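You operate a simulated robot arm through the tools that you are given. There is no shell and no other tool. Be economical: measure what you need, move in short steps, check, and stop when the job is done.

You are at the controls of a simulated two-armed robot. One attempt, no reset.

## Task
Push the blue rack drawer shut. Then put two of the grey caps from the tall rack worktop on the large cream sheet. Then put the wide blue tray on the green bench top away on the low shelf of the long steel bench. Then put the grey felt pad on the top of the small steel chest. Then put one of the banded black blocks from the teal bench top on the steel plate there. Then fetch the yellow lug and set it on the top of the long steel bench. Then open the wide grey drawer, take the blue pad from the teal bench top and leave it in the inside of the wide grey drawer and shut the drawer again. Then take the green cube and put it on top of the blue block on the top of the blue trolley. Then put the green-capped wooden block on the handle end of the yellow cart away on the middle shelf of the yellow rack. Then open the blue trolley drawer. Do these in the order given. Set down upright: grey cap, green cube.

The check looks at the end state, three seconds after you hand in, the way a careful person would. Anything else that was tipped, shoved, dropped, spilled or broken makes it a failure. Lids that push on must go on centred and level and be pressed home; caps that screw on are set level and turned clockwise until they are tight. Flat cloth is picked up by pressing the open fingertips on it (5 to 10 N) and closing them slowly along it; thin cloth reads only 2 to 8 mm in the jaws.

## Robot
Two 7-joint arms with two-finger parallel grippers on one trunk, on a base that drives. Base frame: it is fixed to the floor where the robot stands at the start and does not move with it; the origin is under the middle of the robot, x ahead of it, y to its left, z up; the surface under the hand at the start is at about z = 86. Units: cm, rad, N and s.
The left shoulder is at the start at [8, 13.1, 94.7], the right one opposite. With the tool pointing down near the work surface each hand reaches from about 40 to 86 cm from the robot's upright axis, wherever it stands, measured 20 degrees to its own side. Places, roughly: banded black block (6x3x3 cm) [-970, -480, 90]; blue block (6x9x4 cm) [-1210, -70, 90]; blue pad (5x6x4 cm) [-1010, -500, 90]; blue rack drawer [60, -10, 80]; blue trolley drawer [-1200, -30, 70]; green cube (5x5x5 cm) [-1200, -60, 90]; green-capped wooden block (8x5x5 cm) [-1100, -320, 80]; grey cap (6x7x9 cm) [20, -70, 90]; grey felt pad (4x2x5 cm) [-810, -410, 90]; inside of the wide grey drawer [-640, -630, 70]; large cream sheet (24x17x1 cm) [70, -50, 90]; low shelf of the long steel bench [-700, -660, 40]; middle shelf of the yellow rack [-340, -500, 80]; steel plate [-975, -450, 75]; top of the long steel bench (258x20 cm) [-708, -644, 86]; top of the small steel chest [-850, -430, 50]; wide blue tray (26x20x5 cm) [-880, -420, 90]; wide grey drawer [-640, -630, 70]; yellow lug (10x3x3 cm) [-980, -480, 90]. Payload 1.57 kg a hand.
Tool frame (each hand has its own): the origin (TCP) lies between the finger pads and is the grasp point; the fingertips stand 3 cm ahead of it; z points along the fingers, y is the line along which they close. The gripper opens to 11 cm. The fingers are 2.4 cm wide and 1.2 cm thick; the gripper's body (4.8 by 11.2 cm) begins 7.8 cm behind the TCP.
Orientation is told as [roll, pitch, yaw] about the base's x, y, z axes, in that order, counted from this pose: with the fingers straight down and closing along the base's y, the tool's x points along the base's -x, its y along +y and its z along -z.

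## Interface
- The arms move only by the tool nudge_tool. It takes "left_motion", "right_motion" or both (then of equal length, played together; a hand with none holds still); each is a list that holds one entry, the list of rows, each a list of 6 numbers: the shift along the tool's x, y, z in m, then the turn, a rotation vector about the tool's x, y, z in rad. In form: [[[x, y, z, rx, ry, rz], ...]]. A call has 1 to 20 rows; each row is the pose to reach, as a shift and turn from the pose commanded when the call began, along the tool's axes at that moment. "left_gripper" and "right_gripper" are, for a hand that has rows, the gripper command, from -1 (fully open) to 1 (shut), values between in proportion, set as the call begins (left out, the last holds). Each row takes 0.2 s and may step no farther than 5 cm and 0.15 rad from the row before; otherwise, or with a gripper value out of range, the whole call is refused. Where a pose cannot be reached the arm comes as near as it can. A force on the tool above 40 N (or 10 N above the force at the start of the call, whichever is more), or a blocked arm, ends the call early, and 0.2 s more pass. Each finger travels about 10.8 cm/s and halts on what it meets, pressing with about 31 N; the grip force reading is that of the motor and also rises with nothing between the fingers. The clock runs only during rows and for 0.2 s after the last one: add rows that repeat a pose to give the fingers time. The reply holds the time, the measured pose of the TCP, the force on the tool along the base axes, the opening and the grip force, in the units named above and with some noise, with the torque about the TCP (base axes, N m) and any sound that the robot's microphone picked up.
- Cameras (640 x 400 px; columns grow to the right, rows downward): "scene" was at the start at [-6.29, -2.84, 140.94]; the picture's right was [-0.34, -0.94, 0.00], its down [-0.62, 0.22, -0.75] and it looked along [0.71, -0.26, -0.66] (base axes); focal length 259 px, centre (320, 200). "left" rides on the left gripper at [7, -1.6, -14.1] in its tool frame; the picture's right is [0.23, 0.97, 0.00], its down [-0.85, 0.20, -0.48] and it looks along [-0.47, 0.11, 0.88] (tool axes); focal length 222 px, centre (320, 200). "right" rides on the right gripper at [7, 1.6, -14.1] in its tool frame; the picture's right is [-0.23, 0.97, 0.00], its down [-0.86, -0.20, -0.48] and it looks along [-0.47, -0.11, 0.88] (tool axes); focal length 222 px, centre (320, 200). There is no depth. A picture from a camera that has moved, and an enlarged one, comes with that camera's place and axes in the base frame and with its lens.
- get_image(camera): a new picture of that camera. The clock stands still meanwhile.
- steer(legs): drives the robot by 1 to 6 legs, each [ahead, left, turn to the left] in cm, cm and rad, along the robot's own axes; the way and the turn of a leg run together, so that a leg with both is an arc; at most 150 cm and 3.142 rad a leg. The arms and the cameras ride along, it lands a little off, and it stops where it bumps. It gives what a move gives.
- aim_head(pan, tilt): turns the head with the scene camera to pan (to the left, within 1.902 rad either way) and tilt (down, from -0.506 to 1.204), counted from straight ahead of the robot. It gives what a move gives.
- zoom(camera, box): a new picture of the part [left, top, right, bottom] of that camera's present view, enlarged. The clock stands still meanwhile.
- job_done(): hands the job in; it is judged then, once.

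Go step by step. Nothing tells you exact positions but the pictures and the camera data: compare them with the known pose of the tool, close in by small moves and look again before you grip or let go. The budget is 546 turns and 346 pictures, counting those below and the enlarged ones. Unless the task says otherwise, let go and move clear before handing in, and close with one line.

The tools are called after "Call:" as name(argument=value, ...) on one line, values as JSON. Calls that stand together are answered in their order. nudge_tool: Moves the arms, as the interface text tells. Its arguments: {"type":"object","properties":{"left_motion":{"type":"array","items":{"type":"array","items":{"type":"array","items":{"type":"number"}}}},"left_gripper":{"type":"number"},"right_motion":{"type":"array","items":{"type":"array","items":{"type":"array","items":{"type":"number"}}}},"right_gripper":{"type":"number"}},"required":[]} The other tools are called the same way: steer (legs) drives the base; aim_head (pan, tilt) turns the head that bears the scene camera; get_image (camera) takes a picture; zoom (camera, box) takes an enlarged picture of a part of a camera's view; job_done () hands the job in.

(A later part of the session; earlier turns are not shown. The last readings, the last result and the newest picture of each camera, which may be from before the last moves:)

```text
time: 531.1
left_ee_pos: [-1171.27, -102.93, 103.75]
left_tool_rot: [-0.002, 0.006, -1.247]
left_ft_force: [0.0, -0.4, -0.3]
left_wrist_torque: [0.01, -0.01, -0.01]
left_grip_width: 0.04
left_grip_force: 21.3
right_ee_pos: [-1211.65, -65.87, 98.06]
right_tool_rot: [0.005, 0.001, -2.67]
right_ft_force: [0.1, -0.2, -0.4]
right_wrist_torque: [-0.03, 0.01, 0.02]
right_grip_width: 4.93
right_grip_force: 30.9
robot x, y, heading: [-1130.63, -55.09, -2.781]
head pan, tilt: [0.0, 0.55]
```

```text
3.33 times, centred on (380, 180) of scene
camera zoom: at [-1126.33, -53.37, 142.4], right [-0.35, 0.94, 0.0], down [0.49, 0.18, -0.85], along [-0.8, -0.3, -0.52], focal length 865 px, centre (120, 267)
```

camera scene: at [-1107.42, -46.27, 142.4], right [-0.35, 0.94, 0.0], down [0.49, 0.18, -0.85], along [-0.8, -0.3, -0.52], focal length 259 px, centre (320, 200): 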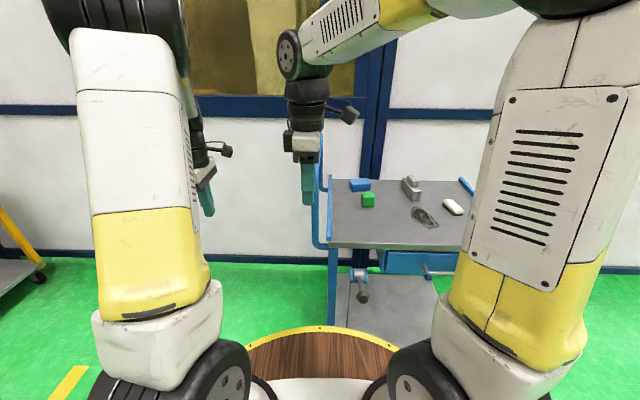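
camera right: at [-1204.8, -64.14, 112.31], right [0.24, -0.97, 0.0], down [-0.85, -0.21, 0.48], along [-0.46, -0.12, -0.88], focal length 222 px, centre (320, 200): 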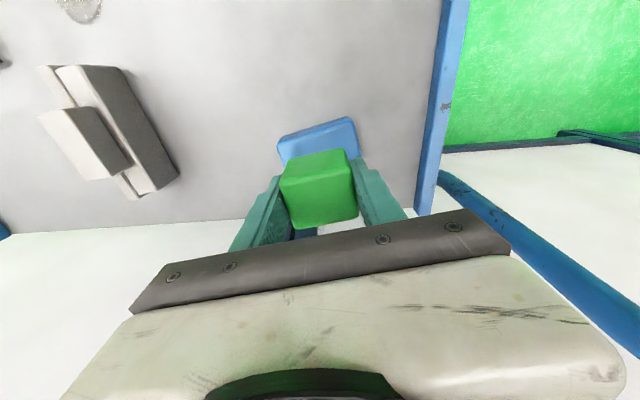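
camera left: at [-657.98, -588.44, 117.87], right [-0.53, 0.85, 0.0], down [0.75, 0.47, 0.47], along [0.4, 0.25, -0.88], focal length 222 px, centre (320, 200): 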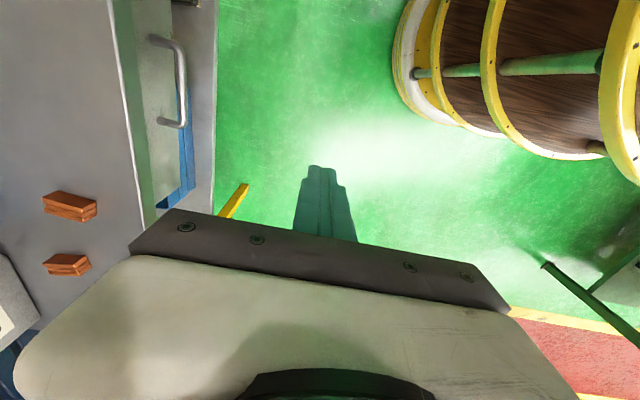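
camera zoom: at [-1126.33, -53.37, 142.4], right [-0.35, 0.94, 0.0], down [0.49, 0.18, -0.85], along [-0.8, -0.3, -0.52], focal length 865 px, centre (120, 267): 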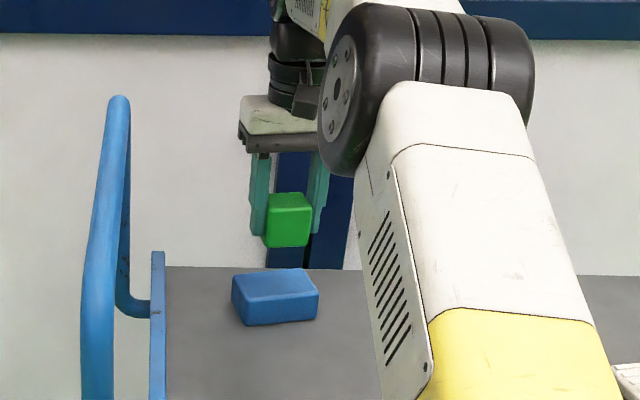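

Cube hovers over the block; shifting 0.7 cm further in and lowering.

Call:
nudge_tool(right_motion=[[[-0.007, 0.001, 0.02, 0, 0, 0], [-0.007, 0.001, 0.04, 0, 0, 0], [-0.007, 0.001, 0.056, 0, 0, 0]]])

Call:
get_image(camera="right")

Call:
zoom(camera="scene", box=[320, 140, 420, 220])

```text
time: 531.9
left_ee_pos: [-1171.29, -103.04, 103.68]
left_tool_rot: [-0.002, 0.006, -1.247]
left_ft_force: [0.2, 0.8, -0.4]
left_wrist_torque: [-0.03, 0.06, -0.04]
left_grip_width: 0.03
left_grip_force: 21.6
right_ee_pos: [-1212.41, -66.62, 92.61]
right_tool_rot: [0.003, 0.001, -2.669]
right_ft_force: [0.6, 0.1, -0.5]
right_wrist_torque: [-0.02, -0.04, 0.01]
right_grip_width: 4.94
right_grip_force: 30.8
robot x, y, heading: [-1130.71, -54.89, -2.785]
head pan, tilt: [0.0, 0.55]
```

```text
120 pictures are left
camera right: at [-1205.48, -64.8, 106.94], right [0.24, -0.97, 0.0], down [-0.85, -0.21, 0.48], along [-0.46, -0.12, -0.88], focal length 222 px, centre (320, 200)
```

right: 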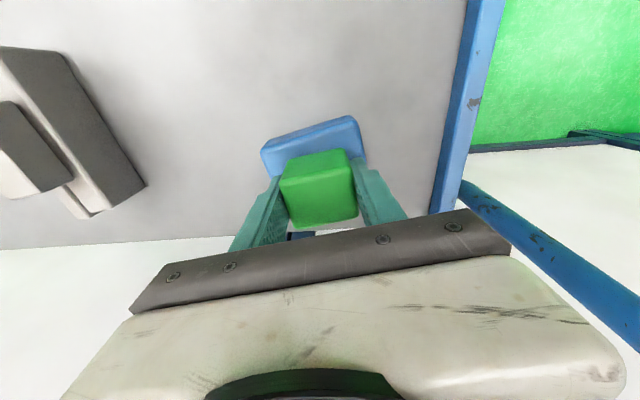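

```text
5.00 times, centred on (370, 180) of scene
camera zoom: at [-1126.32, -53.37, 142.39], right [-0.35, 0.94, 0.0], down [0.49, 0.18, -0.85], along [-0.8, -0.3, -0.52], focal length 1297 px, centre (70, 300)
```

zoom: 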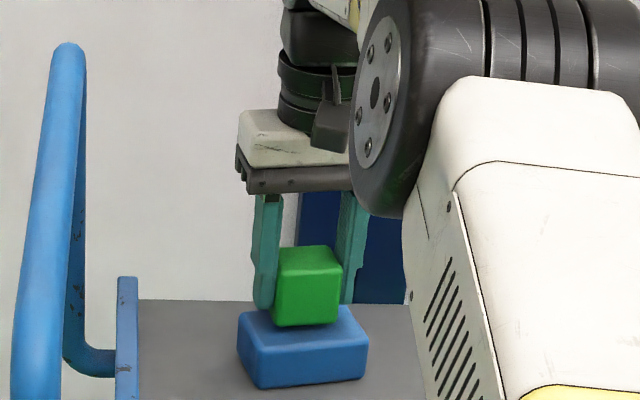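

Centred by calculation. Lowering the last centimetre.

Call:
nudge_tool(right_motion=[[[0, 0, 0.003, 0, 0, 0], [0, 0, 0.006, 0, 0, 0], [0, 0, 0.008, 0, 0, 0], [0, 0, 0.008, 0, 0, 0]]])

```text
time: 532.9
left_ee_pos: [-1171.4, -103.05, 103.84]
left_tool_rot: [-0.004, 0.006, -1.246]
left_ft_force: [-0.7, -0.4, 0.9]
left_wrist_torque: [0.02, 0.02, -0.01]
left_grip_width: 0.0
left_grip_force: 21.4
right_ee_pos: [-1212.5, -66.65, 91.9]
right_tool_rot: [0.003, -0.003, -2.671]
right_ft_force: [3.2, -0.8, 10.7]
right_wrist_torque: [0.22, -0.05, -0.02]
right_grip_width: 4.95
right_grip_force: 30.9
robot x, y, heading: [-1130.97, -55.39, -2.787]
head pan, tilt: [0.0, 0.55]
```

Contact at 11 N. Releasing and rising straight up.

Call:
nudge_tool(right_motion=[[[0, 0, -0.001, 0, 0, 0], [0, 0, -0.001, 0, 0, 0], [0, 0, -0.001, 0, 0, 0], [0, 0, -0.04, 0, 0, 0], [0, 0, -0.08, 0, 0, 0], [0.02, 0, -0.12, 0, 0, 0], [0.06, 0, -0.14, 0, 0, 0], [0.1, 0, -0.16, 0, 0, 0], [0.14, 0, -0.18, 0, 0, 0]]], right_gripper=-0.3)

Call:
zoom(camera="scene", box=[320, 140, 480, 270])

Call:
get_image(camera="right")

```text
time: 534.9
left_ee_pos: [-1171.38, -103.02, 103.84]
left_tool_rot: [0.0, 0.006, -1.246]
left_ft_force: [0.3, -0.1, -0.7]
left_wrist_torque: [0.02, -0.03, -0.01]
left_grip_width: 0.0
left_grip_force: 21.2
right_ee_pos: [-1199.91, -60.16, 109.81]
right_tool_rot: [0.004, -0.001, -2.672]
right_ft_force: [-0.3, -0.7, -0.3]
right_wrist_torque: [0.02, -0.08, -0.03]
right_grip_width: 7.15
right_grip_force: 0.0
robot x, y, heading: [-1130.86, -55.31, -2.785]
head pan, tilt: [0.0, 0.55]
```

```text
3.08 times, centred on (400, 205) of scene
camera zoom: at [-1126.38, -53.4, 142.4], right [-0.35, 0.94, 0.0], down [0.49, 0.18, -0.85], along [-0.8, -0.3, -0.52], focal length 798 px, centre (74, 185)
```

zoom: 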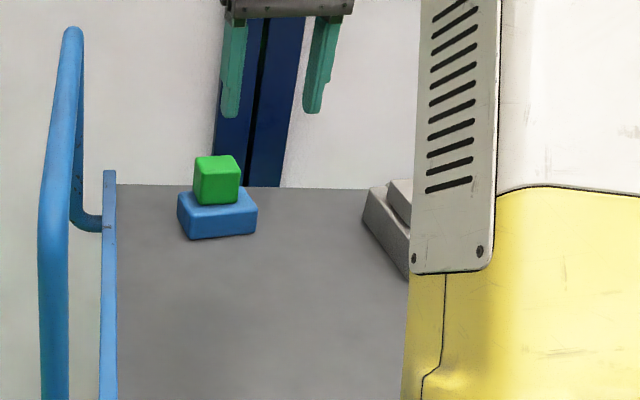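

```text
117 pictures are left
camera right: at [-1192.94, -58.48, 124.11], right [0.24, -0.97, 0.0], down [-0.85, -0.21, 0.48], along [-0.46, -0.12, -0.88], focal length 222 px, centre (320, 200)
```

right: 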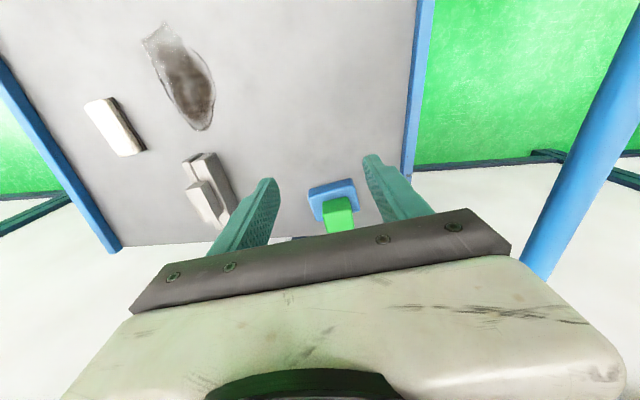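

The green cube stands on the blue block. Retracting and heading for the yellow cart along the partition.

Call:
nudge_tool(right_motion=[[[0.04, 0.0, -0.02, 0, 0, 0], [0.08, 0, -0.04, 0, 0, 0], [0.12, 0, -0.06, 0, 0, 0], [0.16, 0, -0.06, 0, 0, 0], [0.2, 0, -0.06, 0, 0, 0]]])

Call:
steer(legs=[[-30, 0, 0], [0, 80, 0], [25, 0, 0], [0, 130, 0]])

Call:
get_image(camera="scene")

```text
time: 536.1
left_ee_pos: [-1171.42, -103.04, 103.75]
left_tool_rot: [-0.003, 0.005, -1.246]
left_ft_force: [0.6, 0.0, 0.4]
left_wrist_torque: [0.03, -0.05, -0.01]
left_grip_width: 0.02
left_grip_force: 21.2
right_ee_pos: [-1182.34, -51.14, 115.53]
right_tool_rot: [0.005, 0.0, -2.671]
right_ft_force: [0.4, 0.2, -0.2]
right_wrist_torque: [0.01, -0.02, -0.01]
right_grip_width: 7.16
right_grip_force: 0.0
robot x, y, heading: [-1130.86, -55.34, -2.783]
head pan, tilt: [0.0, 0.55]
```

```text
time: 549.8
left_ee_pos: [-1088.86, -299.96, 103.85]
left_tool_rot: [-0.003, 0.006, -1.236]
left_ft_force: [-1.1, 0.2, -0.7]
left_wrist_torque: [0.0, -0.01, -0.01]
left_grip_width: 0.02
left_grip_force: 21.5
right_ee_pos: [-1100.63, -248.46, 115.75]
right_tool_rot: [0.005, 0.002, -2.66]
right_ft_force: [0.2, 0.4, 0.0]
right_wrist_torque: [0.02, 0.02, 0.01]
right_grip_width: 7.15
right_grip_force: 0.1
robot x, y, heading: [-1048.74, -251.85, -2.772]
head pan, tilt: [0.0, 0.55]
```

```text
116 pictures are left
camera scene: at [-1044.41, -249.93, 142.39], right [-0.36, 0.93, 0.0], down [0.49, 0.19, -0.85], along [-0.8, -0.31, -0.52], focal length 259 px, centre (320, 200)
```

scene: 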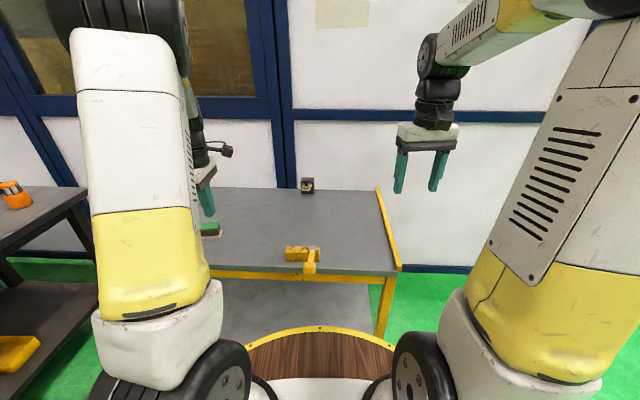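

Call:
aim_head(pan=0.3, tilt=0.6)

Call:
get_image(camera="scene")

Call:
get_image(camera="left")

```text
time: 550.6
left_ee_pos: [-1088.87, -300.04, 103.71]
left_tool_rot: [-0.003, 0.005, -1.235]
left_ft_force: [-0.4, 0.5, -1.0]
left_wrist_torque: [0.0, 0.01, 0.01]
left_grip_width: 0.0
left_grip_force: 21.7
right_ee_pos: [-1100.39, -248.49, 115.63]
right_tool_rot: [0.005, 0.0, -2.661]
right_ft_force: [-0.1, -0.5, 0.3]
right_wrist_torque: [0.01, 0.03, -0.01]
right_grip_width: 7.14
right_grip_force: 0.1
robot x, y, heading: [-1048.7, -251.94, -2.774]
head pan, tilt: [0.3, 0.6]
```

```text
115 pictures are left
camera scene: at [-1042.97, -252.18, 141.94], right [-0.62, 0.79, 0.0], down [0.44, 0.35, -0.83], along [-0.65, -0.51, -0.56], focal length 259 px, centre (320, 200)
```

scene: 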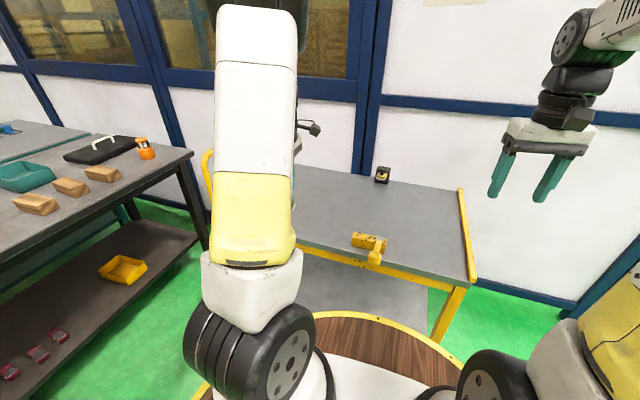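

```text
114 pictures are left
camera left: at [-1092.76, -294.0, 117.9], right [0.84, 0.54, 0.0], down [0.47, -0.74, 0.47], along [0.25, -0.4, -0.88], focal length 222 px, centre (320, 200)
```

left: 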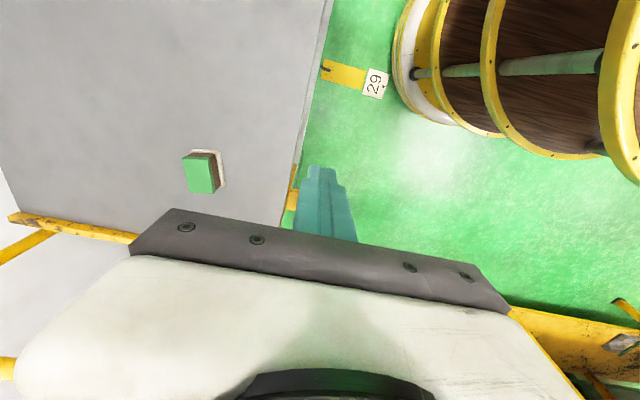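

Call:
zoom(camera="left", box=[150, 120, 270, 220])

```text
4.00 times, centred on (210, 170) of left
camera zoom: at [-1092.76, -294.0, 117.9], right [0.84, 0.54, 0.0], down [0.47, -0.74, 0.47], along [0.25, -0.4, -0.88], focal length 888 px, centre (760, 320)
```

zoom: 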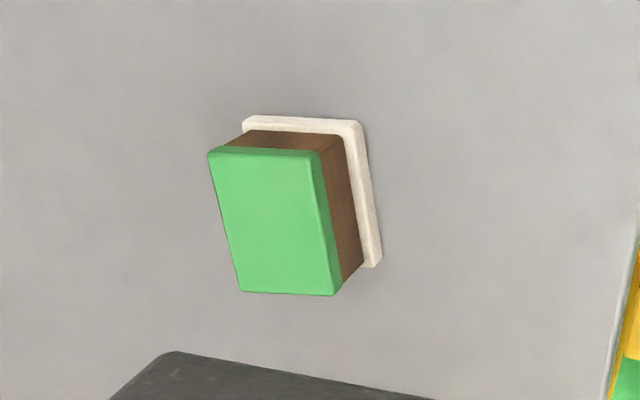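

The green-capped block is at (-1103, -319), cap 4.5 x 6.6 cm, top z≈80. I'll shift left, turn the left hand straight and tilt it 0.8 so it can later reach under a shelf.

Call:
steer(legs=[[0, 24, 0]])

Call:
nudge_tool(left_motion=[[[0, 0, 0, 0, 0, 0.14], [0, 0, -0.01, 0, 0, 0.28], [0, 0, -0.02, 0, 0, 0.42], [0, 0, -0.03, 0, 0, 0.56], [0, 0, -0.04, 0, 0, 0.7], [0, 0, -0.05, 0, 0, 0.84], [0, 0, -0.06, 0, 0, 0.98], [0, 0, -0.07, 0, 0, 1.12], [0, 0, -0.08, 0, 0, 1.26], [0, 0, -0.08, 0, 0, 1.4]]], left_gripper=-0.6)

Call:
nudge_tool(left_motion=[[[0, 0, 0, 0, -0.13, 0], [0, 0, 0, 0, -0.26, 0], [0, 0, 0, 0, -0.39, 0], [0, 0, 0, 0, -0.52, 0], [0, 0, 0, 0, -0.65, 0], [0, 0, 0, 0, -0.8, 0], [0, 0, 0, 0, -0.8, 0]]])

Call:
get_image(camera="left")

```text
time: 552.4
left_ee_pos: [-1079.69, -323.45, 103.66]
left_tool_rot: [-0.003, 0.004, -1.228]
left_ft_force: [0.2, 0.1, 0.2]
left_wrist_torque: [-0.04, 0.02, 0.02]
left_grip_width: 0.0
left_grip_force: 21.3
right_ee_pos: [-1091.52, -271.86, 115.63]
right_tool_rot: [0.004, 0.002, -2.652]
right_ft_force: [0.1, -0.2, 0.1]
right_wrist_torque: [-0.03, 0.01, -0.03]
right_grip_width: 7.17
right_grip_force: 0.2
robot x, y, heading: [-1039.66, -275.2, -2.764]
head pan, tilt: [0.3, 0.6]
```

```text
time: 554.6
left_ee_pos: [-1079.66, -323.37, 111.79]
left_tool_rot: [-0.005, -0.004, -2.631]
left_ft_force: [-0.2, 0.0, 0.9]
left_wrist_torque: [0.0, -0.01, 0.03]
left_grip_width: 8.83
left_grip_force: 0.0
right_ee_pos: [-1091.4, -271.73, 115.7]
right_tool_rot: [0.003, -0.001, -2.652]
right_ft_force: [-0.7, -0.6, 0.3]
right_wrist_torque: [-0.01, 0.01, -0.03]
right_grip_width: 7.16
right_grip_force: 0.1
robot x, y, heading: [-1039.75, -274.72, -2.769]
head pan, tilt: [0.3, 0.6]
```

```text
time: 556.2
left_ee_pos: [-1079.5, -323.44, 111.72]
left_tool_rot: [-0.008, -0.806, -2.623]
left_ft_force: [0.4, -0.2, -0.5]
left_wrist_torque: [-0.01, -0.02, 0.01]
left_grip_width: 8.8
left_grip_force: 0.0
right_ee_pos: [-1091.61, -271.63, 115.77]
right_tool_rot: [0.004, 0.0, -2.653]
right_ft_force: [0.0, -0.3, -0.7]
right_wrist_torque: [0.01, -0.02, -0.01]
right_grip_width: 7.14
right_grip_force: 0.1
robot x, y, heading: [-1039.9, -274.85, -2.768]
head pan, tilt: [0.3, 0.6]
```

```text
112 pictures are left
camera left: at [-1067.28, -314.6, 116.52], right [0.61, -0.77, -0.17], down [-0.12, -0.3, 0.95], along [-0.78, -0.56, -0.27], focal length 222 px, centre (320, 200)
```

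left: 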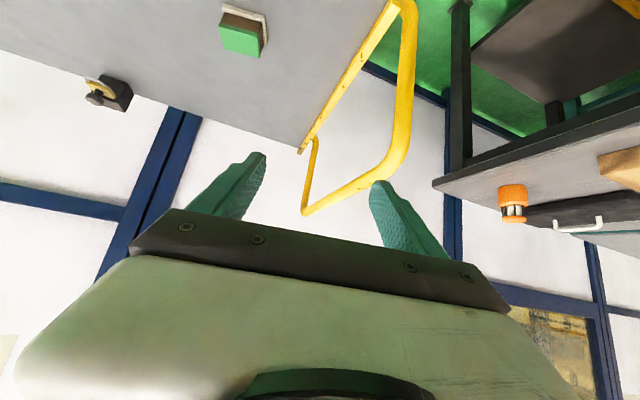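

Call:
zoom(camera="left", box=[190, 0, 310, 80])

```text
5.00 times, centred on (250, 40) of left
camera zoom: at [-1067.28, -314.6, 116.52], right [0.61, -0.77, -0.17], down [-0.12, -0.3, 0.95], along [-0.78, -0.56, -0.27], focal length 1111 px, centre (670, 1000)
```

zoom: 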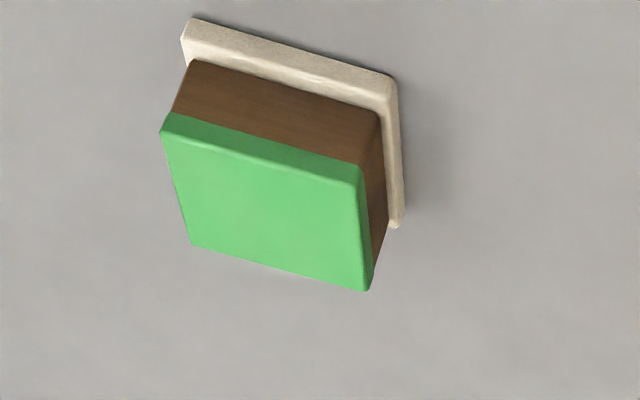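

Block centre about (-1104.2, -318.2), aligned with the hand. Approaching.

Call:
nudge_tool(left_motion=[[[0.013, -0.021, 0.0325, 0, 0, 0], [0.026, -0.042, 0.065, 0, 0, 0], [0.039, -0.063, 0.0975, 0, 0, 0], [0.052, -0.084, 0.13, 0, 0, 0], [0.065, -0.105, 0.1625, 0, 0, 0], [0.078, -0.126, 0.195, 0, 0, 0], [0.091, -0.147, 0.2275, 0, 0, 0], [0.104, -0.168, 0.26, 0, 0, 0]]])

Call:
get_image(camera="left")

```text
time: 558.0
left_ee_pos: [-1098.14, -314.06, 85.95]
left_tool_rot: [-0.009, -0.807, -2.622]
left_ft_force: [0.2, 0.0, 0.2]
left_wrist_torque: [0.0, 0.03, -0.02]
left_grip_width: 8.81
left_grip_force: 0.1
right_ee_pos: [-1091.53, -271.72, 115.69]
right_tool_rot: [0.004, 0.0, -2.651]
right_ft_force: [0.5, -0.3, 0.4]
right_wrist_torque: [0.02, 0.01, 0.01]
right_grip_width: 7.14
right_grip_force: 0.0
robot x, y, heading: [-1040.07, -275.24, -2.767]
head pan, tilt: [0.3, 0.6]
```

```text
110 pictures are left
camera left: at [-1085.96, -305.28, 90.8], right [0.62, -0.77, -0.17], down [-0.12, -0.3, 0.95], along [-0.78, -0.56, -0.27], focal length 222 px, centre (320, 200)
```

left: 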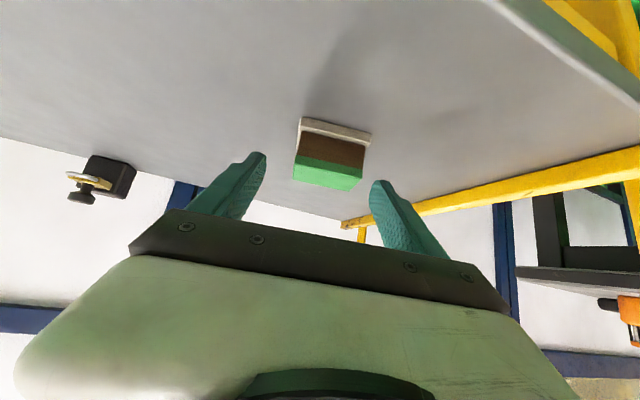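

Offset 0.9 cm; correcting and sliding onto the block.

Call:
nudge_tool(left_motion=[[[-0.005, 0.009, 0.03, 0, 0, 0], [-0.009, 0.009, 0.06, 0, 0, 0], [-0.009, 0.009, 0.09, 0, 0, 0], [-0.009, 0.009, 0.105, 0, 0, 0]]])

Call:
get_image(camera="left")

```text
time: 559.0
left_ee_pos: [-1105.49, -319.18, 80.94]
left_tool_rot: [-0.007, -0.835, -2.627]
left_ft_force: [3.7, 3.9, 14.0]
left_wrist_torque: [-0.58, -0.21, 0.28]
left_grip_width: 8.76
left_grip_force: 0.1
right_ee_pos: [-1091.39, -271.86, 115.72]
right_tool_rot: [0.003, -0.002, -2.653]
right_ft_force: [-0.2, -0.5, 0.0]
right_wrist_torque: [0.02, -0.01, -0.01]
right_grip_width: 7.13
right_grip_force: 0.1
robot x, y, heading: [-1039.83, -274.69, -2.769]
head pan, tilt: [0.3, 0.6]
stopped in row 4 (left hand): the force on the tool passed its limit at 141 N (the readings are from after the stop); the commanded pose is now the measured one
```

```text
109 pictures are left
camera left: at [-1093.12, -310.36, 85.18], right [0.61, -0.77, -0.17], down [-0.09, -0.28, 0.95], along [-0.79, -0.56, -0.24], focal length 222 px, centre (320, 200)
```

left: 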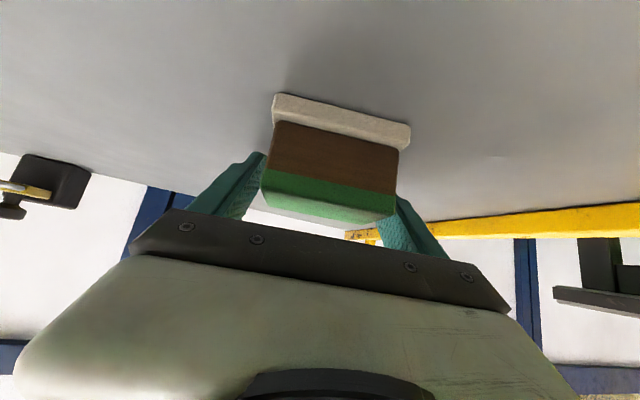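

The tips touched the cart top (it's higher than I'd reckoned, z≈78). I'll lift 6 mm and close on the block.

Call:
nudge_tool(left_motion=[[[-0.0044, 0, -0.004, 0, 0, 0], [-0.0044, 0, -0.004, 0, 0, 0]]])

Call:
nudge_tool(left_motion=[[[0, 0, 0, 0, 0, 0], [0, 0, 0, 0, 0, 0], [0, 0, 0, 0, 0, 0], [0, 0, 0, 0, 0, 0]]], left_gripper=1)

Call:
get_image(camera="left")

Call:
get_image(camera="scene")

```text
time: 559.6
left_ee_pos: [-1105.24, -319.34, 81.3]
left_tool_rot: [-0.008, -0.829, -2.626]
left_ft_force: [-0.2, -0.4, -0.2]
left_wrist_torque: [0.02, -0.01, 0.02]
left_grip_width: 8.8
left_grip_force: 0.1
right_ee_pos: [-1091.54, -271.71, 115.72]
right_tool_rot: [0.004, 0.0, -2.654]
right_ft_force: [0.0, -0.2, 1.3]
right_wrist_torque: [-0.03, -0.02, -0.01]
right_grip_width: 7.15
right_grip_force: 0.1
robot x, y, heading: [-1040.02, -274.92, -2.769]
head pan, tilt: [0.3, 0.6]
```

```text
time: 560.6
left_ee_pos: [-1105.41, -319.15, 81.31]
left_tool_rot: [-0.008, -0.832, -2.626]
left_ft_force: [-0.2, 0.3, -0.4]
left_wrist_torque: [0.01, 0.05, -0.03]
left_grip_width: 6.3
left_grip_force: 30.8
right_ee_pos: [-1091.39, -271.71, 115.74]
right_tool_rot: [0.003, 0.0, -2.654]
right_ft_force: [0.1, -0.1, 1.0]
right_wrist_torque: [0.01, 0.01, 0.01]
right_grip_width: 7.18
right_grip_force: 0.0
robot x, y, heading: [-1039.68, -274.68, -2.767]
head pan, tilt: [0.3, 0.6]
```

```text
108 pictures are left
camera left: at [-1093.01, -310.4, 85.66], right [0.61, -0.77, -0.17], down [-0.1, -0.29, 0.95], along [-0.79, -0.56, -0.25], focal length 222 px, centre (320, 200)
```

left: 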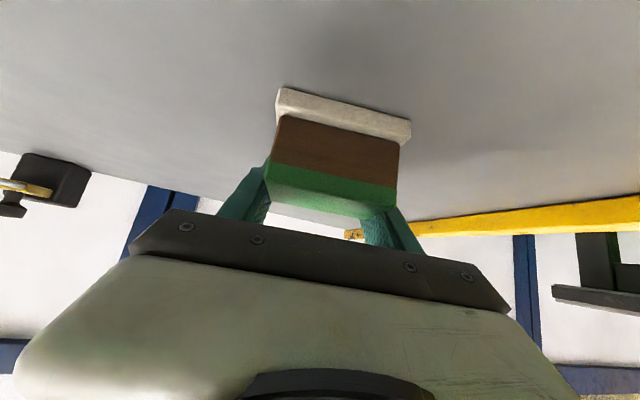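

```text
107 pictures are left
camera scene: at [-1033.89, -275.19, 141.94], right [-0.62, 0.78, 0.0], down [0.44, 0.35, -0.82], along [-0.64, -0.52, -0.57], focal length 259 px, centre (320, 200)
```

scene: 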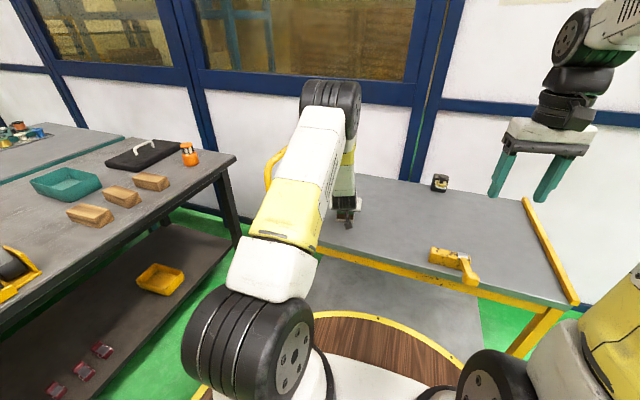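

Gripped at 6.3 cm. Lifting.

Call:
nudge_tool(left_motion=[[[-0.0148, 0, -0.0134, 0, 0, 0], [-0.037, 0, -0.0337, 0, 0, 0], [-0.074, 0, -0.0674, 0, 0, 0], [-0.11, 0, -0.1, 0, 0, 0]]])

Call:
get_image(camera="left")

```text
time: 561.6
left_ee_pos: [-1105.33, -318.92, 96.0]
left_tool_rot: [-0.007, -0.829, -2.624]
left_ft_force: [0.9, -0.5, -1.1]
left_wrist_torque: [-0.02, 0.01, -0.03]
left_grip_width: 6.29
left_grip_force: 31.1
right_ee_pos: [-1091.55, -271.79, 115.71]
right_tool_rot: [0.004, 0.0, -2.653]
right_ft_force: [-0.5, -0.2, -0.2]
right_wrist_torque: [0.0, -0.01, -0.04]
right_grip_width: 7.13
right_grip_force: 0.0
robot x, y, heading: [-1039.65, -275.16, -2.765]
head pan, tilt: [0.3, 0.6]
```

```text
106 pictures are left
camera left: at [-1093.06, -310.1, 100.44], right [0.61, -0.77, -0.17], down [-0.1, -0.29, 0.95], along [-0.79, -0.56, -0.25], focal length 222 px, centre (320, 200)
```

left: 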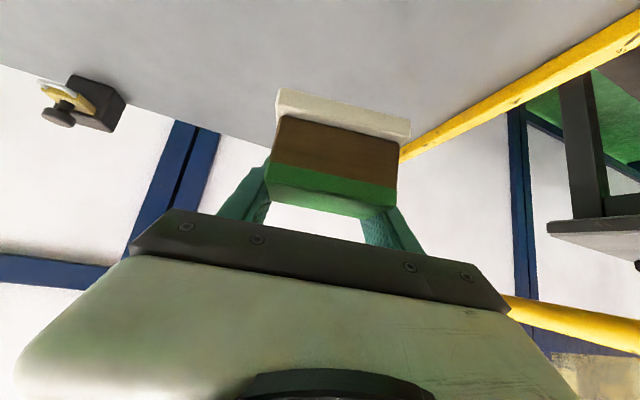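

Block held. Retracting, backing from the cart and turning round to go back east.

Call:
nudge_tool(left_motion=[[[0.004, 0, -0.045, 0, 0, 0], [0.007, 0, -0.09, 0, 0, 0], [0.011, 0, -0.135, 0, 0, 0], [0.014, 0, -0.18, 0, 0, 0], [0.018, 0, -0.227, 0, 0, 0]]])

Call:
steer(legs=[[-38, 0, 0], [0, 0, 1.53], [0, 0, 1.535], [0, -30, 0]])

Call:
aim_head(pan=0, tilt=0.35)

Call:
get_image(camera="scene")

```text
time: 562.9
left_ee_pos: [-1090.12, -310.33, 110.14]
left_tool_rot: [-0.007, -0.83, -2.627]
left_ft_force: [-0.1, 0.3, -0.4]
left_wrist_torque: [-0.06, 0.01, 0.08]
left_grip_width: 6.3
left_grip_force: 31.2
right_ee_pos: [-1091.51, -271.69, 115.61]
right_tool_rot: [0.005, 0.0, -2.655]
right_ft_force: [-1.4, 0.7, -0.4]
right_wrist_torque: [-0.08, -0.02, -0.04]
right_grip_width: 7.16
right_grip_force: 0.0
robot x, y, heading: [-1039.82, -274.97, -2.763]
head pan, tilt: [0.3, 0.6]
```

```text
time: 574.4
left_ee_pos: [-943.53, -255.3, 110.18]
left_tool_rot: [-0.007, -0.829, 0.483]
left_ft_force: [-0.1, 0.5, -0.2]
left_wrist_torque: [0.02, -0.03, 0.02]
left_grip_width: 6.29
left_grip_force: 30.6
right_ee_pos: [-943.31, -293.99, 115.63]
right_tool_rot: [0.004, 0.0, 0.456]
right_ft_force: [-0.2, 0.1, -0.2]
right_wrist_torque: [-0.01, 0.03, 0.01]
right_grip_width: 7.14
right_grip_force: 0.0
robot x, y, heading: [-995.16, -289.38, 0.346]
head pan, tilt: [0.3, 0.6]
```

```text
time: 575.2
left_ee_pos: [-943.49, -255.17, 110.24]
left_tool_rot: [-0.009, -0.831, 0.481]
left_ft_force: [0.6, 0.3, 0.0]
left_wrist_torque: [0.02, -0.01, 0.0]
left_grip_width: 6.3
left_grip_force: 30.6
right_ee_pos: [-943.23, -293.82, 115.59]
right_tool_rot: [0.002, 0.001, 0.457]
right_ft_force: [-0.3, -0.1, -0.4]
right_wrist_torque: [-0.01, 0.04, -0.02]
right_grip_width: 7.14
right_grip_force: 0.0
robot x, y, heading: [-994.91, -289.2, 0.341]
head pan, tilt: [0.0, 0.351]
```

```text
105 pictures are left
camera scene: at [-999.5, -290.74, 144.21], right [0.34, -0.94, 0.0], down [-0.32, -0.12, -0.94], along [0.88, 0.32, -0.34], focal length 259 px, centre (320, 200)
```

scene: 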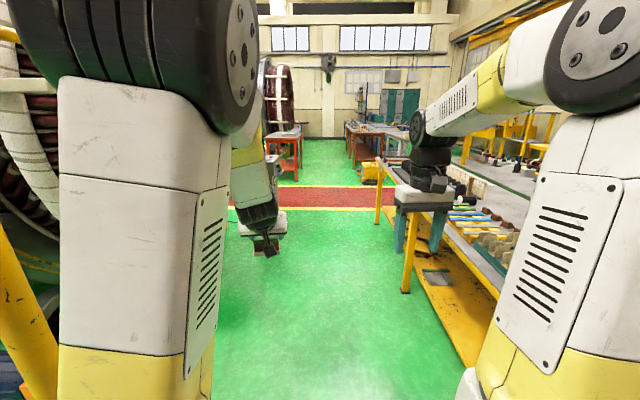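

Straight clear aisle. Driving 3.8 m to the red walkway and turning right.

Call:
steer(legs=[[145, 0, 0], [145, 0, 0], [95, 0, 0], [0, 0, -1.56]])

Call:
get_image(camera="scene")

```text
time: 597.9
left_ee_pos: [-598.05, -202.55, 110.24]
left_tool_rot: [-0.006, -0.83, -1.107]
left_ft_force: [0.9, 0.1, -0.5]
left_wrist_torque: [-0.05, 0.02, 0.02]
left_grip_width: 6.31
left_grip_force: 30.5
right_ee_pos: [-636.56, -202.03, 115.7]
right_tool_rot: [0.003, 0.0, -1.136]
right_ft_force: [0.2, 0.7, -0.5]
right_wrist_torque: [-0.02, -0.01, 0.02]
right_grip_width: 7.16
right_grip_force: 0.0
robot x, y, heading: [-631.06, -150.92, -1.244]
head pan, tilt: [0.0, 0.351]
```

```text
104 pictures are left
camera scene: at [-632.59, -146.1, 144.22], right [-0.95, -0.32, 0.0], down [-0.11, 0.33, -0.94], along [0.3, -0.89, -0.34], focal length 259 px, centre (320, 200)
```

scene: 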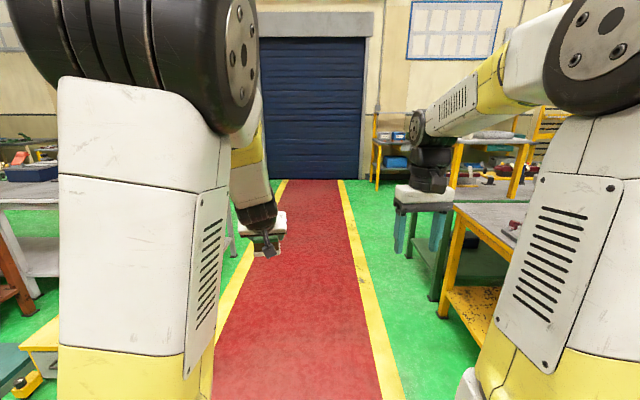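

Walkway clear. Driving 2.6 m and looking left for the yellow rack.

Call:
steer(legs=[[140, 8, 0], [120, 0, 0]])

Call:
aim_head(pan=0.85, tilt=0.3)

Call:
get_image(camera="scene")

Call:
aim_head(pan=1.3, tilt=0.3)

Call:
get_image(camera="scene")

```text
time: 610.6
left_ee_pos: [-500.57, -445.04, 110.22]
left_tool_rot: [-0.007, -0.831, -1.075]
left_ft_force: [-0.5, -0.7, -0.5]
left_wrist_torque: [-0.03, 0.05, -0.01]
left_grip_width: 6.3
left_grip_force: 31.2
right_ee_pos: [-539.18, -445.91, 115.61]
right_tool_rot: [0.002, 0.0, -1.102]
right_ft_force: [0.5, -0.6, 0.5]
right_wrist_torque: [0.01, 0.02, -0.03]
right_grip_width: 7.14
right_grip_force: 0.0
robot x, y, heading: [-535.24, -394.19, -1.216]
head pan, tilt: [0.0, 0.351]
```

```text
time: 611.8
left_ee_pos: [-500.62, -445.02, 110.14]
left_tool_rot: [-0.008, -0.83, -1.073]
left_ft_force: [-0.9, -0.3, -0.7]
left_wrist_torque: [-0.05, 0.0, 0.01]
left_grip_width: 6.32
left_grip_force: 31.0
right_ee_pos: [-539.24, -445.88, 115.63]
right_tool_rot: [0.003, 0.0, -1.1]
right_ft_force: [-0.3, 0.0, -0.2]
right_wrist_torque: [-0.02, -0.01, -0.01]
right_grip_width: 7.17
right_grip_force: 0.0
robot x, y, heading: [-535.65, -393.84, -1.215]
head pan, tilt: [0.85, 0.3]
```

```text
103 pictures are left
camera scene: at [-531.66, -384.45, 144.69], right [-0.36, -0.93, 0.0], down [-0.28, 0.11, -0.96], along [0.89, -0.34, -0.3], focal length 259 px, centre (320, 200)
```

scene: 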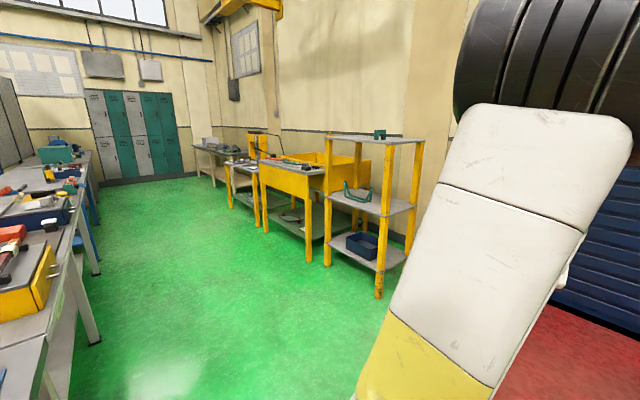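

```text
time: 612.7
left_ee_pos: [-500.63, -445.02, 110.22]
left_tool_rot: [-0.008, -0.831, -1.072]
left_ft_force: [0.7, -0.5, -1.0]
left_wrist_torque: [-0.01, -0.02, 0.0]
left_grip_width: 6.3
left_grip_force: 30.7
right_ee_pos: [-539.36, -445.77, 115.64]
right_tool_rot: [0.005, 0.001, -1.102]
right_ft_force: [0.7, 0.1, -0.4]
right_wrist_torque: [0.0, 0.0, -0.02]
right_grip_width: 7.13
right_grip_force: 0.0
robot x, y, heading: [-535.51, -394.33, -1.217]
head pan, tilt: [1.3, 0.3]
```

```text
102 pictures are left
camera scene: at [-531.08, -380.33, 144.69], right [0.09, -1.0, 0.0], down [-0.29, -0.03, -0.96], along [0.95, 0.08, -0.3], focal length 259 px, centre (320, 200)
```

scene: 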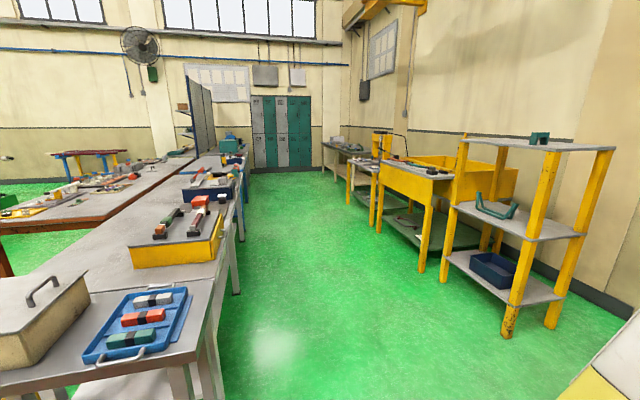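

Call:
zoom(camera="scene", box=[420, 110, 640, 350])

```text
1.67 times, centred on (530, 230) of scene
camera zoom: at [-531.08, -380.33, 144.69], right [0.09, -1.0, 0.0], down [-0.29, -0.03, -0.96], along [0.95, 0.08, -0.3], focal length 432 px, centre (-30, 150)
```

zoom: 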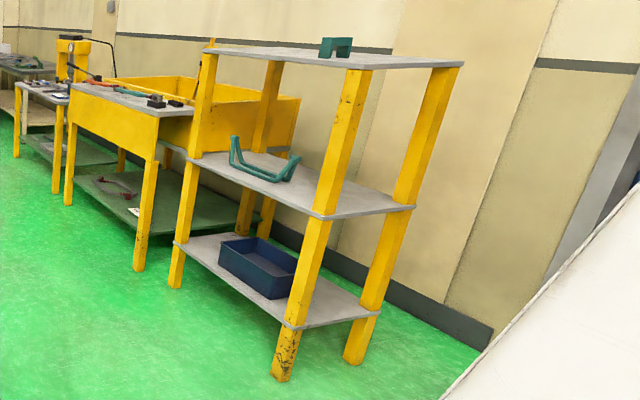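

The rack's front runs from (-375, -501) to (-310, -479); its middle shelf is at z≈72 with free space at the near end. Driving to face it.

Call:
aim_head(pan=0.2, tilt=0.55)

Call:
steer(legs=[[62, 0, 0], [0, 113, -0.03]])

Call:
get_image(camera="scene")

```text
time: 614.0
left_ee_pos: [-500.66, -445.0, 110.16]
left_tool_rot: [-0.007, -0.83, -1.073]
left_ft_force: [1.3, 0.0, -0.6]
left_wrist_torque: [-0.04, -0.02, 0.0]
left_grip_width: 6.33
left_grip_force: 30.8
right_ee_pos: [-539.3, -445.83, 115.85]
right_tool_rot: [0.004, 0.0, -1.102]
right_ft_force: [-0.3, 1.1, 0.9]
right_wrist_torque: [0.02, -0.02, -0.02]
right_grip_width: 7.17
right_grip_force: 0.1
robot x, y, heading: [-535.19, -394.3, -1.211]
head pan, tilt: [0.201, 0.55]
```

```text
time: 622.9
left_ee_pos: [-371.72, -462.41, 110.14]
left_tool_rot: [-0.005, -0.831, -1.075]
left_ft_force: [-0.3, 0.1, -0.5]
left_wrist_torque: [-0.03, 0.0, 0.0]
left_grip_width: 6.34
left_grip_force: 31.0
right_ee_pos: [-410.58, -463.18, 115.63]
right_tool_rot: [0.006, -0.001, -1.103]
right_ft_force: [-0.1, 0.1, -0.4]
right_wrist_torque: [0.02, 0.02, -0.02]
right_grip_width: 7.16
right_grip_force: 0.1
robot x, y, heading: [-406.28, -411.53, -1.216]
head pan, tilt: [0.201, 0.55]
```

```text
100 pictures are left
camera scene: at [-406.78, -406.06, 142.39], right [-0.85, -0.53, 0.0], down [-0.28, 0.44, -0.85], along [0.45, -0.72, -0.52], focal length 259 px, centre (320, 200)
```

scene: 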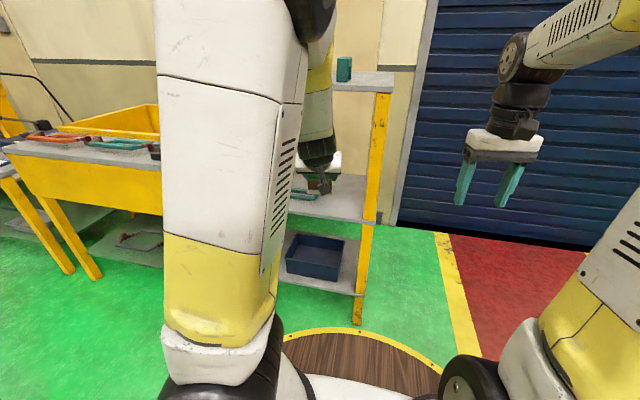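

Lowering the block to just above the shelf height, in front of the rack.

Call:
nudge_tool(left_motion=[[[0.0295, 0, 0.027, 0, 0, 0], [0.059, 0, 0.054, 0, 0, 0], [0.0885, 0, 0.081, 0, 0, 0], [0.118, 0, 0.108, 0, 0, 0], [0.1475, 0, 0.135, 0, 0, 0], [0.177, 0, 0.162, 0, 0, 0], [0.199, 0, 0.182, 0, 0, 0]]])

Call:
get_image(camera="left")

Call:
get_image(camera="scene")

```text
time: 624.5
left_ee_pos: [-371.78, -462.65, 83.41]
left_tool_rot: [-0.008, -0.83, -1.075]
left_ft_force: [-0.4, -0.9, -0.9]
left_wrist_torque: [0.0, -0.02, 0.0]
left_grip_width: 6.3
left_grip_force: 31.0
right_ee_pos: [-410.44, -463.27, 115.65]
right_tool_rot: [0.004, -0.002, -1.103]
right_ft_force: [-0.2, -0.1, 0.4]
right_wrist_torque: [-0.03, -0.01, -0.03]
right_grip_width: 7.15
right_grip_force: 0.0
robot x, y, heading: [-406.75, -411.46, -1.213]
head pan, tilt: [0.201, 0.55]
```

```text
99 pictures are left
camera left: at [-380.33, -449.92, 87.77], right [0.79, 0.59, -0.17], down [0.29, -0.1, 0.95], along [0.55, -0.8, -0.25], focal length 222 px, centre (320, 200)
```

left: 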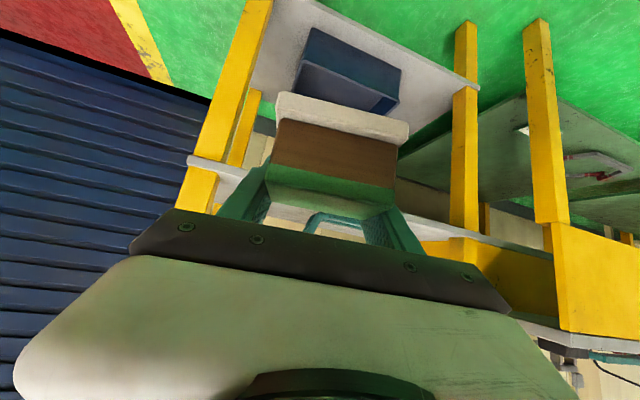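

```text
98 pictures are left
camera scene: at [-406.78, -406.03, 142.39], right [-0.85, -0.53, 0.0], down [-0.28, 0.44, -0.85], along [0.45, -0.72, -0.52], focal length 259 px, centre (320, 200)
```

scene: 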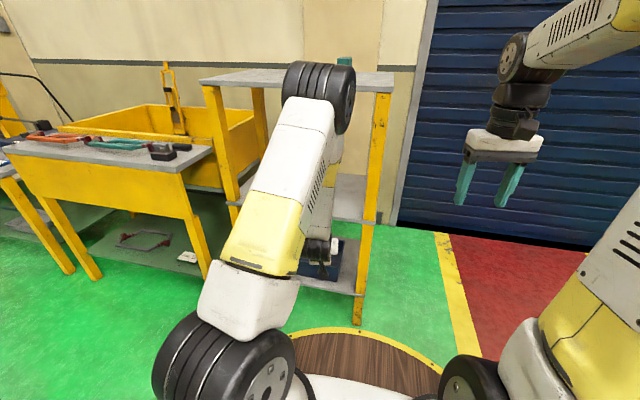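

The elbow is high near the top shelf's level. I'll extend the arm forward 24 cm first so it drops.

Call:
nudge_tool(left_motion=[[[-0.02, 0, 0.022, 0, 0, 0], [-0.041, 0, 0.044, 0, 0, 0], [-0.061, 0, 0.066, 0, 0, 0], [-0.081, 0, 0.088, 0, 0, 0], [-0.101, 0, 0.11, 0, 0, 0], [-0.122, 0, 0.133, 0, 0, 0], [-0.142, 0, 0.155, 0, 0, 0], [-0.162, 0, 0.177, 0, 0, 0]]])

Call:
get_image(camera="scene")

Call:
get_image(camera="left")

```text
time: 626.3
left_ee_pos: [-360.47, -483.77, 83.22]
left_tool_rot: [-0.007, -0.828, -1.074]
left_ft_force: [0.0, 1.2, -1.1]
left_wrist_torque: [-0.03, -0.01, 0.0]
left_grip_width: 6.32
left_grip_force: 31.5
right_ee_pos: [-410.39, -463.13, 115.71]
right_tool_rot: [0.003, 0.001, -1.102]
right_ft_force: [-0.9, -0.3, 0.6]
right_wrist_torque: [0.0, -0.03, -0.02]
right_grip_width: 7.17
right_grip_force: 0.2
robot x, y, heading: [-406.71, -411.53, -1.215]
head pan, tilt: [0.201, 0.55]
```

```text
97 pictures are left
camera scene: at [-406.78, -406.04, 142.39], right [-0.85, -0.53, 0.0], down [-0.28, 0.44, -0.85], along [0.45, -0.72, -0.52], focal length 259 px, centre (320, 200)
```

scene: 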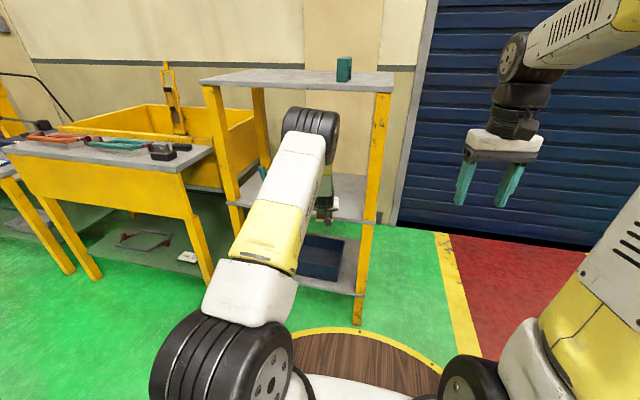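

```text
96 pictures are left
camera left: at [-369.24, -471.2, 87.64], right [0.79, 0.59, -0.17], down [0.29, -0.1, 0.95], along [0.55, -0.8, -0.25], focal length 222 px, centre (320, 200)
```

left: 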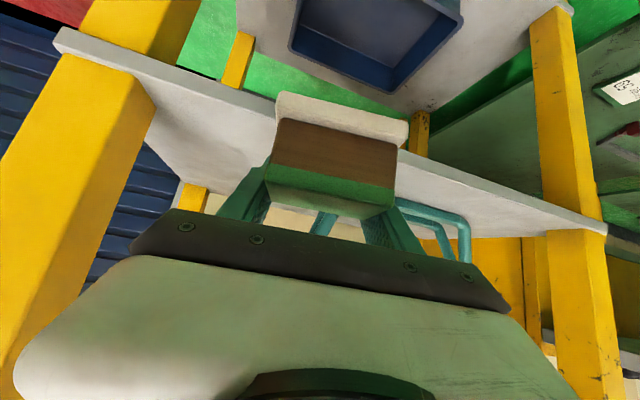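

Elbow dropped well. Driving 26 cm in brings the block over the shelf.

Call:
steer(legs=[[26, 0, 0]])

Call:
get_image(camera="left")

Call:
get_image(camera="scene")

```text
time: 628.2
left_ee_pos: [-351.77, -508.76, 83.3]
left_tool_rot: [-0.007, -0.831, -1.079]
left_ft_force: [-0.8, -0.4, -1.4]
left_wrist_torque: [-0.03, -0.02, 0.06]
left_grip_width: 6.33
left_grip_force: 30.7
right_ee_pos: [-401.62, -487.86, 115.73]
right_tool_rot: [0.002, -0.001, -1.105]
right_ft_force: [0.8, 0.3, 0.1]
right_wrist_torque: [0.02, 0.0, 0.0]
right_grip_width: 7.16
right_grip_force: 0.0
robot x, y, heading: [-397.44, -436.32, -1.218]
head pan, tilt: [0.201, 0.55]
```

```text
95 pictures are left
camera left: at [-360.33, -496.08, 87.65], right [0.79, 0.59, -0.17], down [0.28, -0.1, 0.95], along [0.55, -0.8, -0.25], focal length 222 px, centre (320, 200)
```

left: 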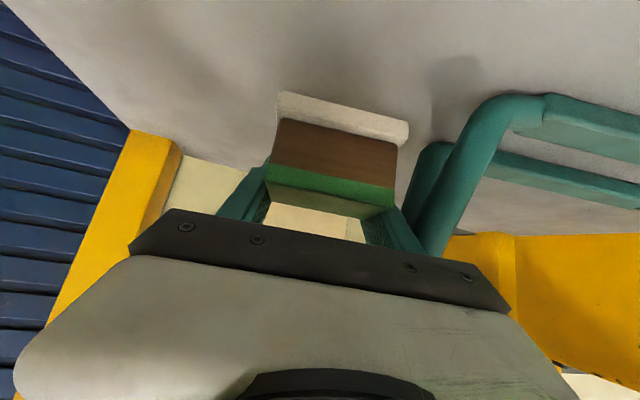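

```text
94 pictures are left
camera scene: at [-397.61, -430.8, 142.39], right [-0.85, -0.52, 0.0], down [-0.27, 0.44, -0.85], along [0.45, -0.73, -0.52], focal length 259 px, centre (320, 200)
```

scene: 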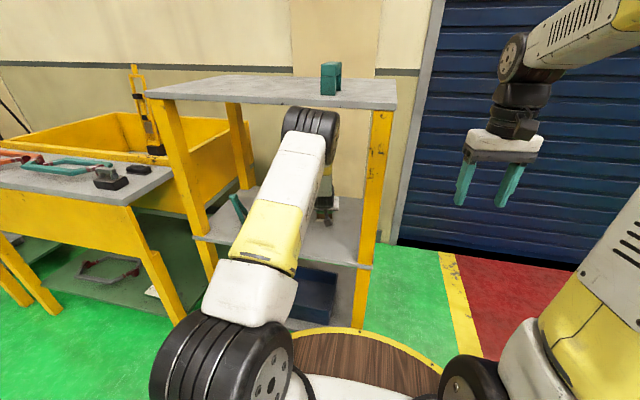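

The teal clip is close on the hand's left, so I'll sidestep 5 cm right before lowering.

Call:
steer(legs=[[0, -5, 0]])

Call:
get_image(camera="left")

```text
time: 629.1
left_ee_pos: [-356.43, -510.48, 83.28]
left_tool_rot: [-0.006, -0.832, -1.078]
left_ft_force: [-0.5, -0.1, -1.0]
left_wrist_torque: [-0.01, 0.02, 0.0]
left_grip_width: 6.3
left_grip_force: 31.0
right_ee_pos: [-406.23, -489.75, 115.68]
right_tool_rot: [0.004, 0.001, -1.104]
right_ft_force: [-0.3, -0.1, -0.5]
right_wrist_torque: [-0.01, -0.01, -0.04]
right_grip_width: 7.15
right_grip_force: 0.1
robot x, y, heading: [-402.02, -438.13, -1.215]
head pan, tilt: [0.201, 0.55]
```

```text
93 pictures are left
camera left: at [-365.06, -497.8, 87.64], right [0.79, 0.59, -0.17], down [0.29, -0.1, 0.95], along [0.55, -0.8, -0.25], focal length 222 px, centre (320, 200)
```

left: 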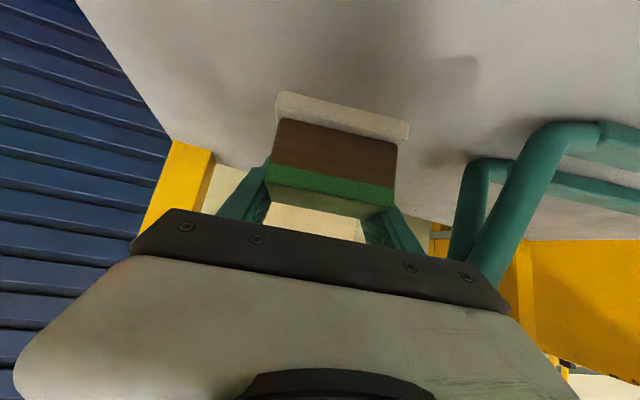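

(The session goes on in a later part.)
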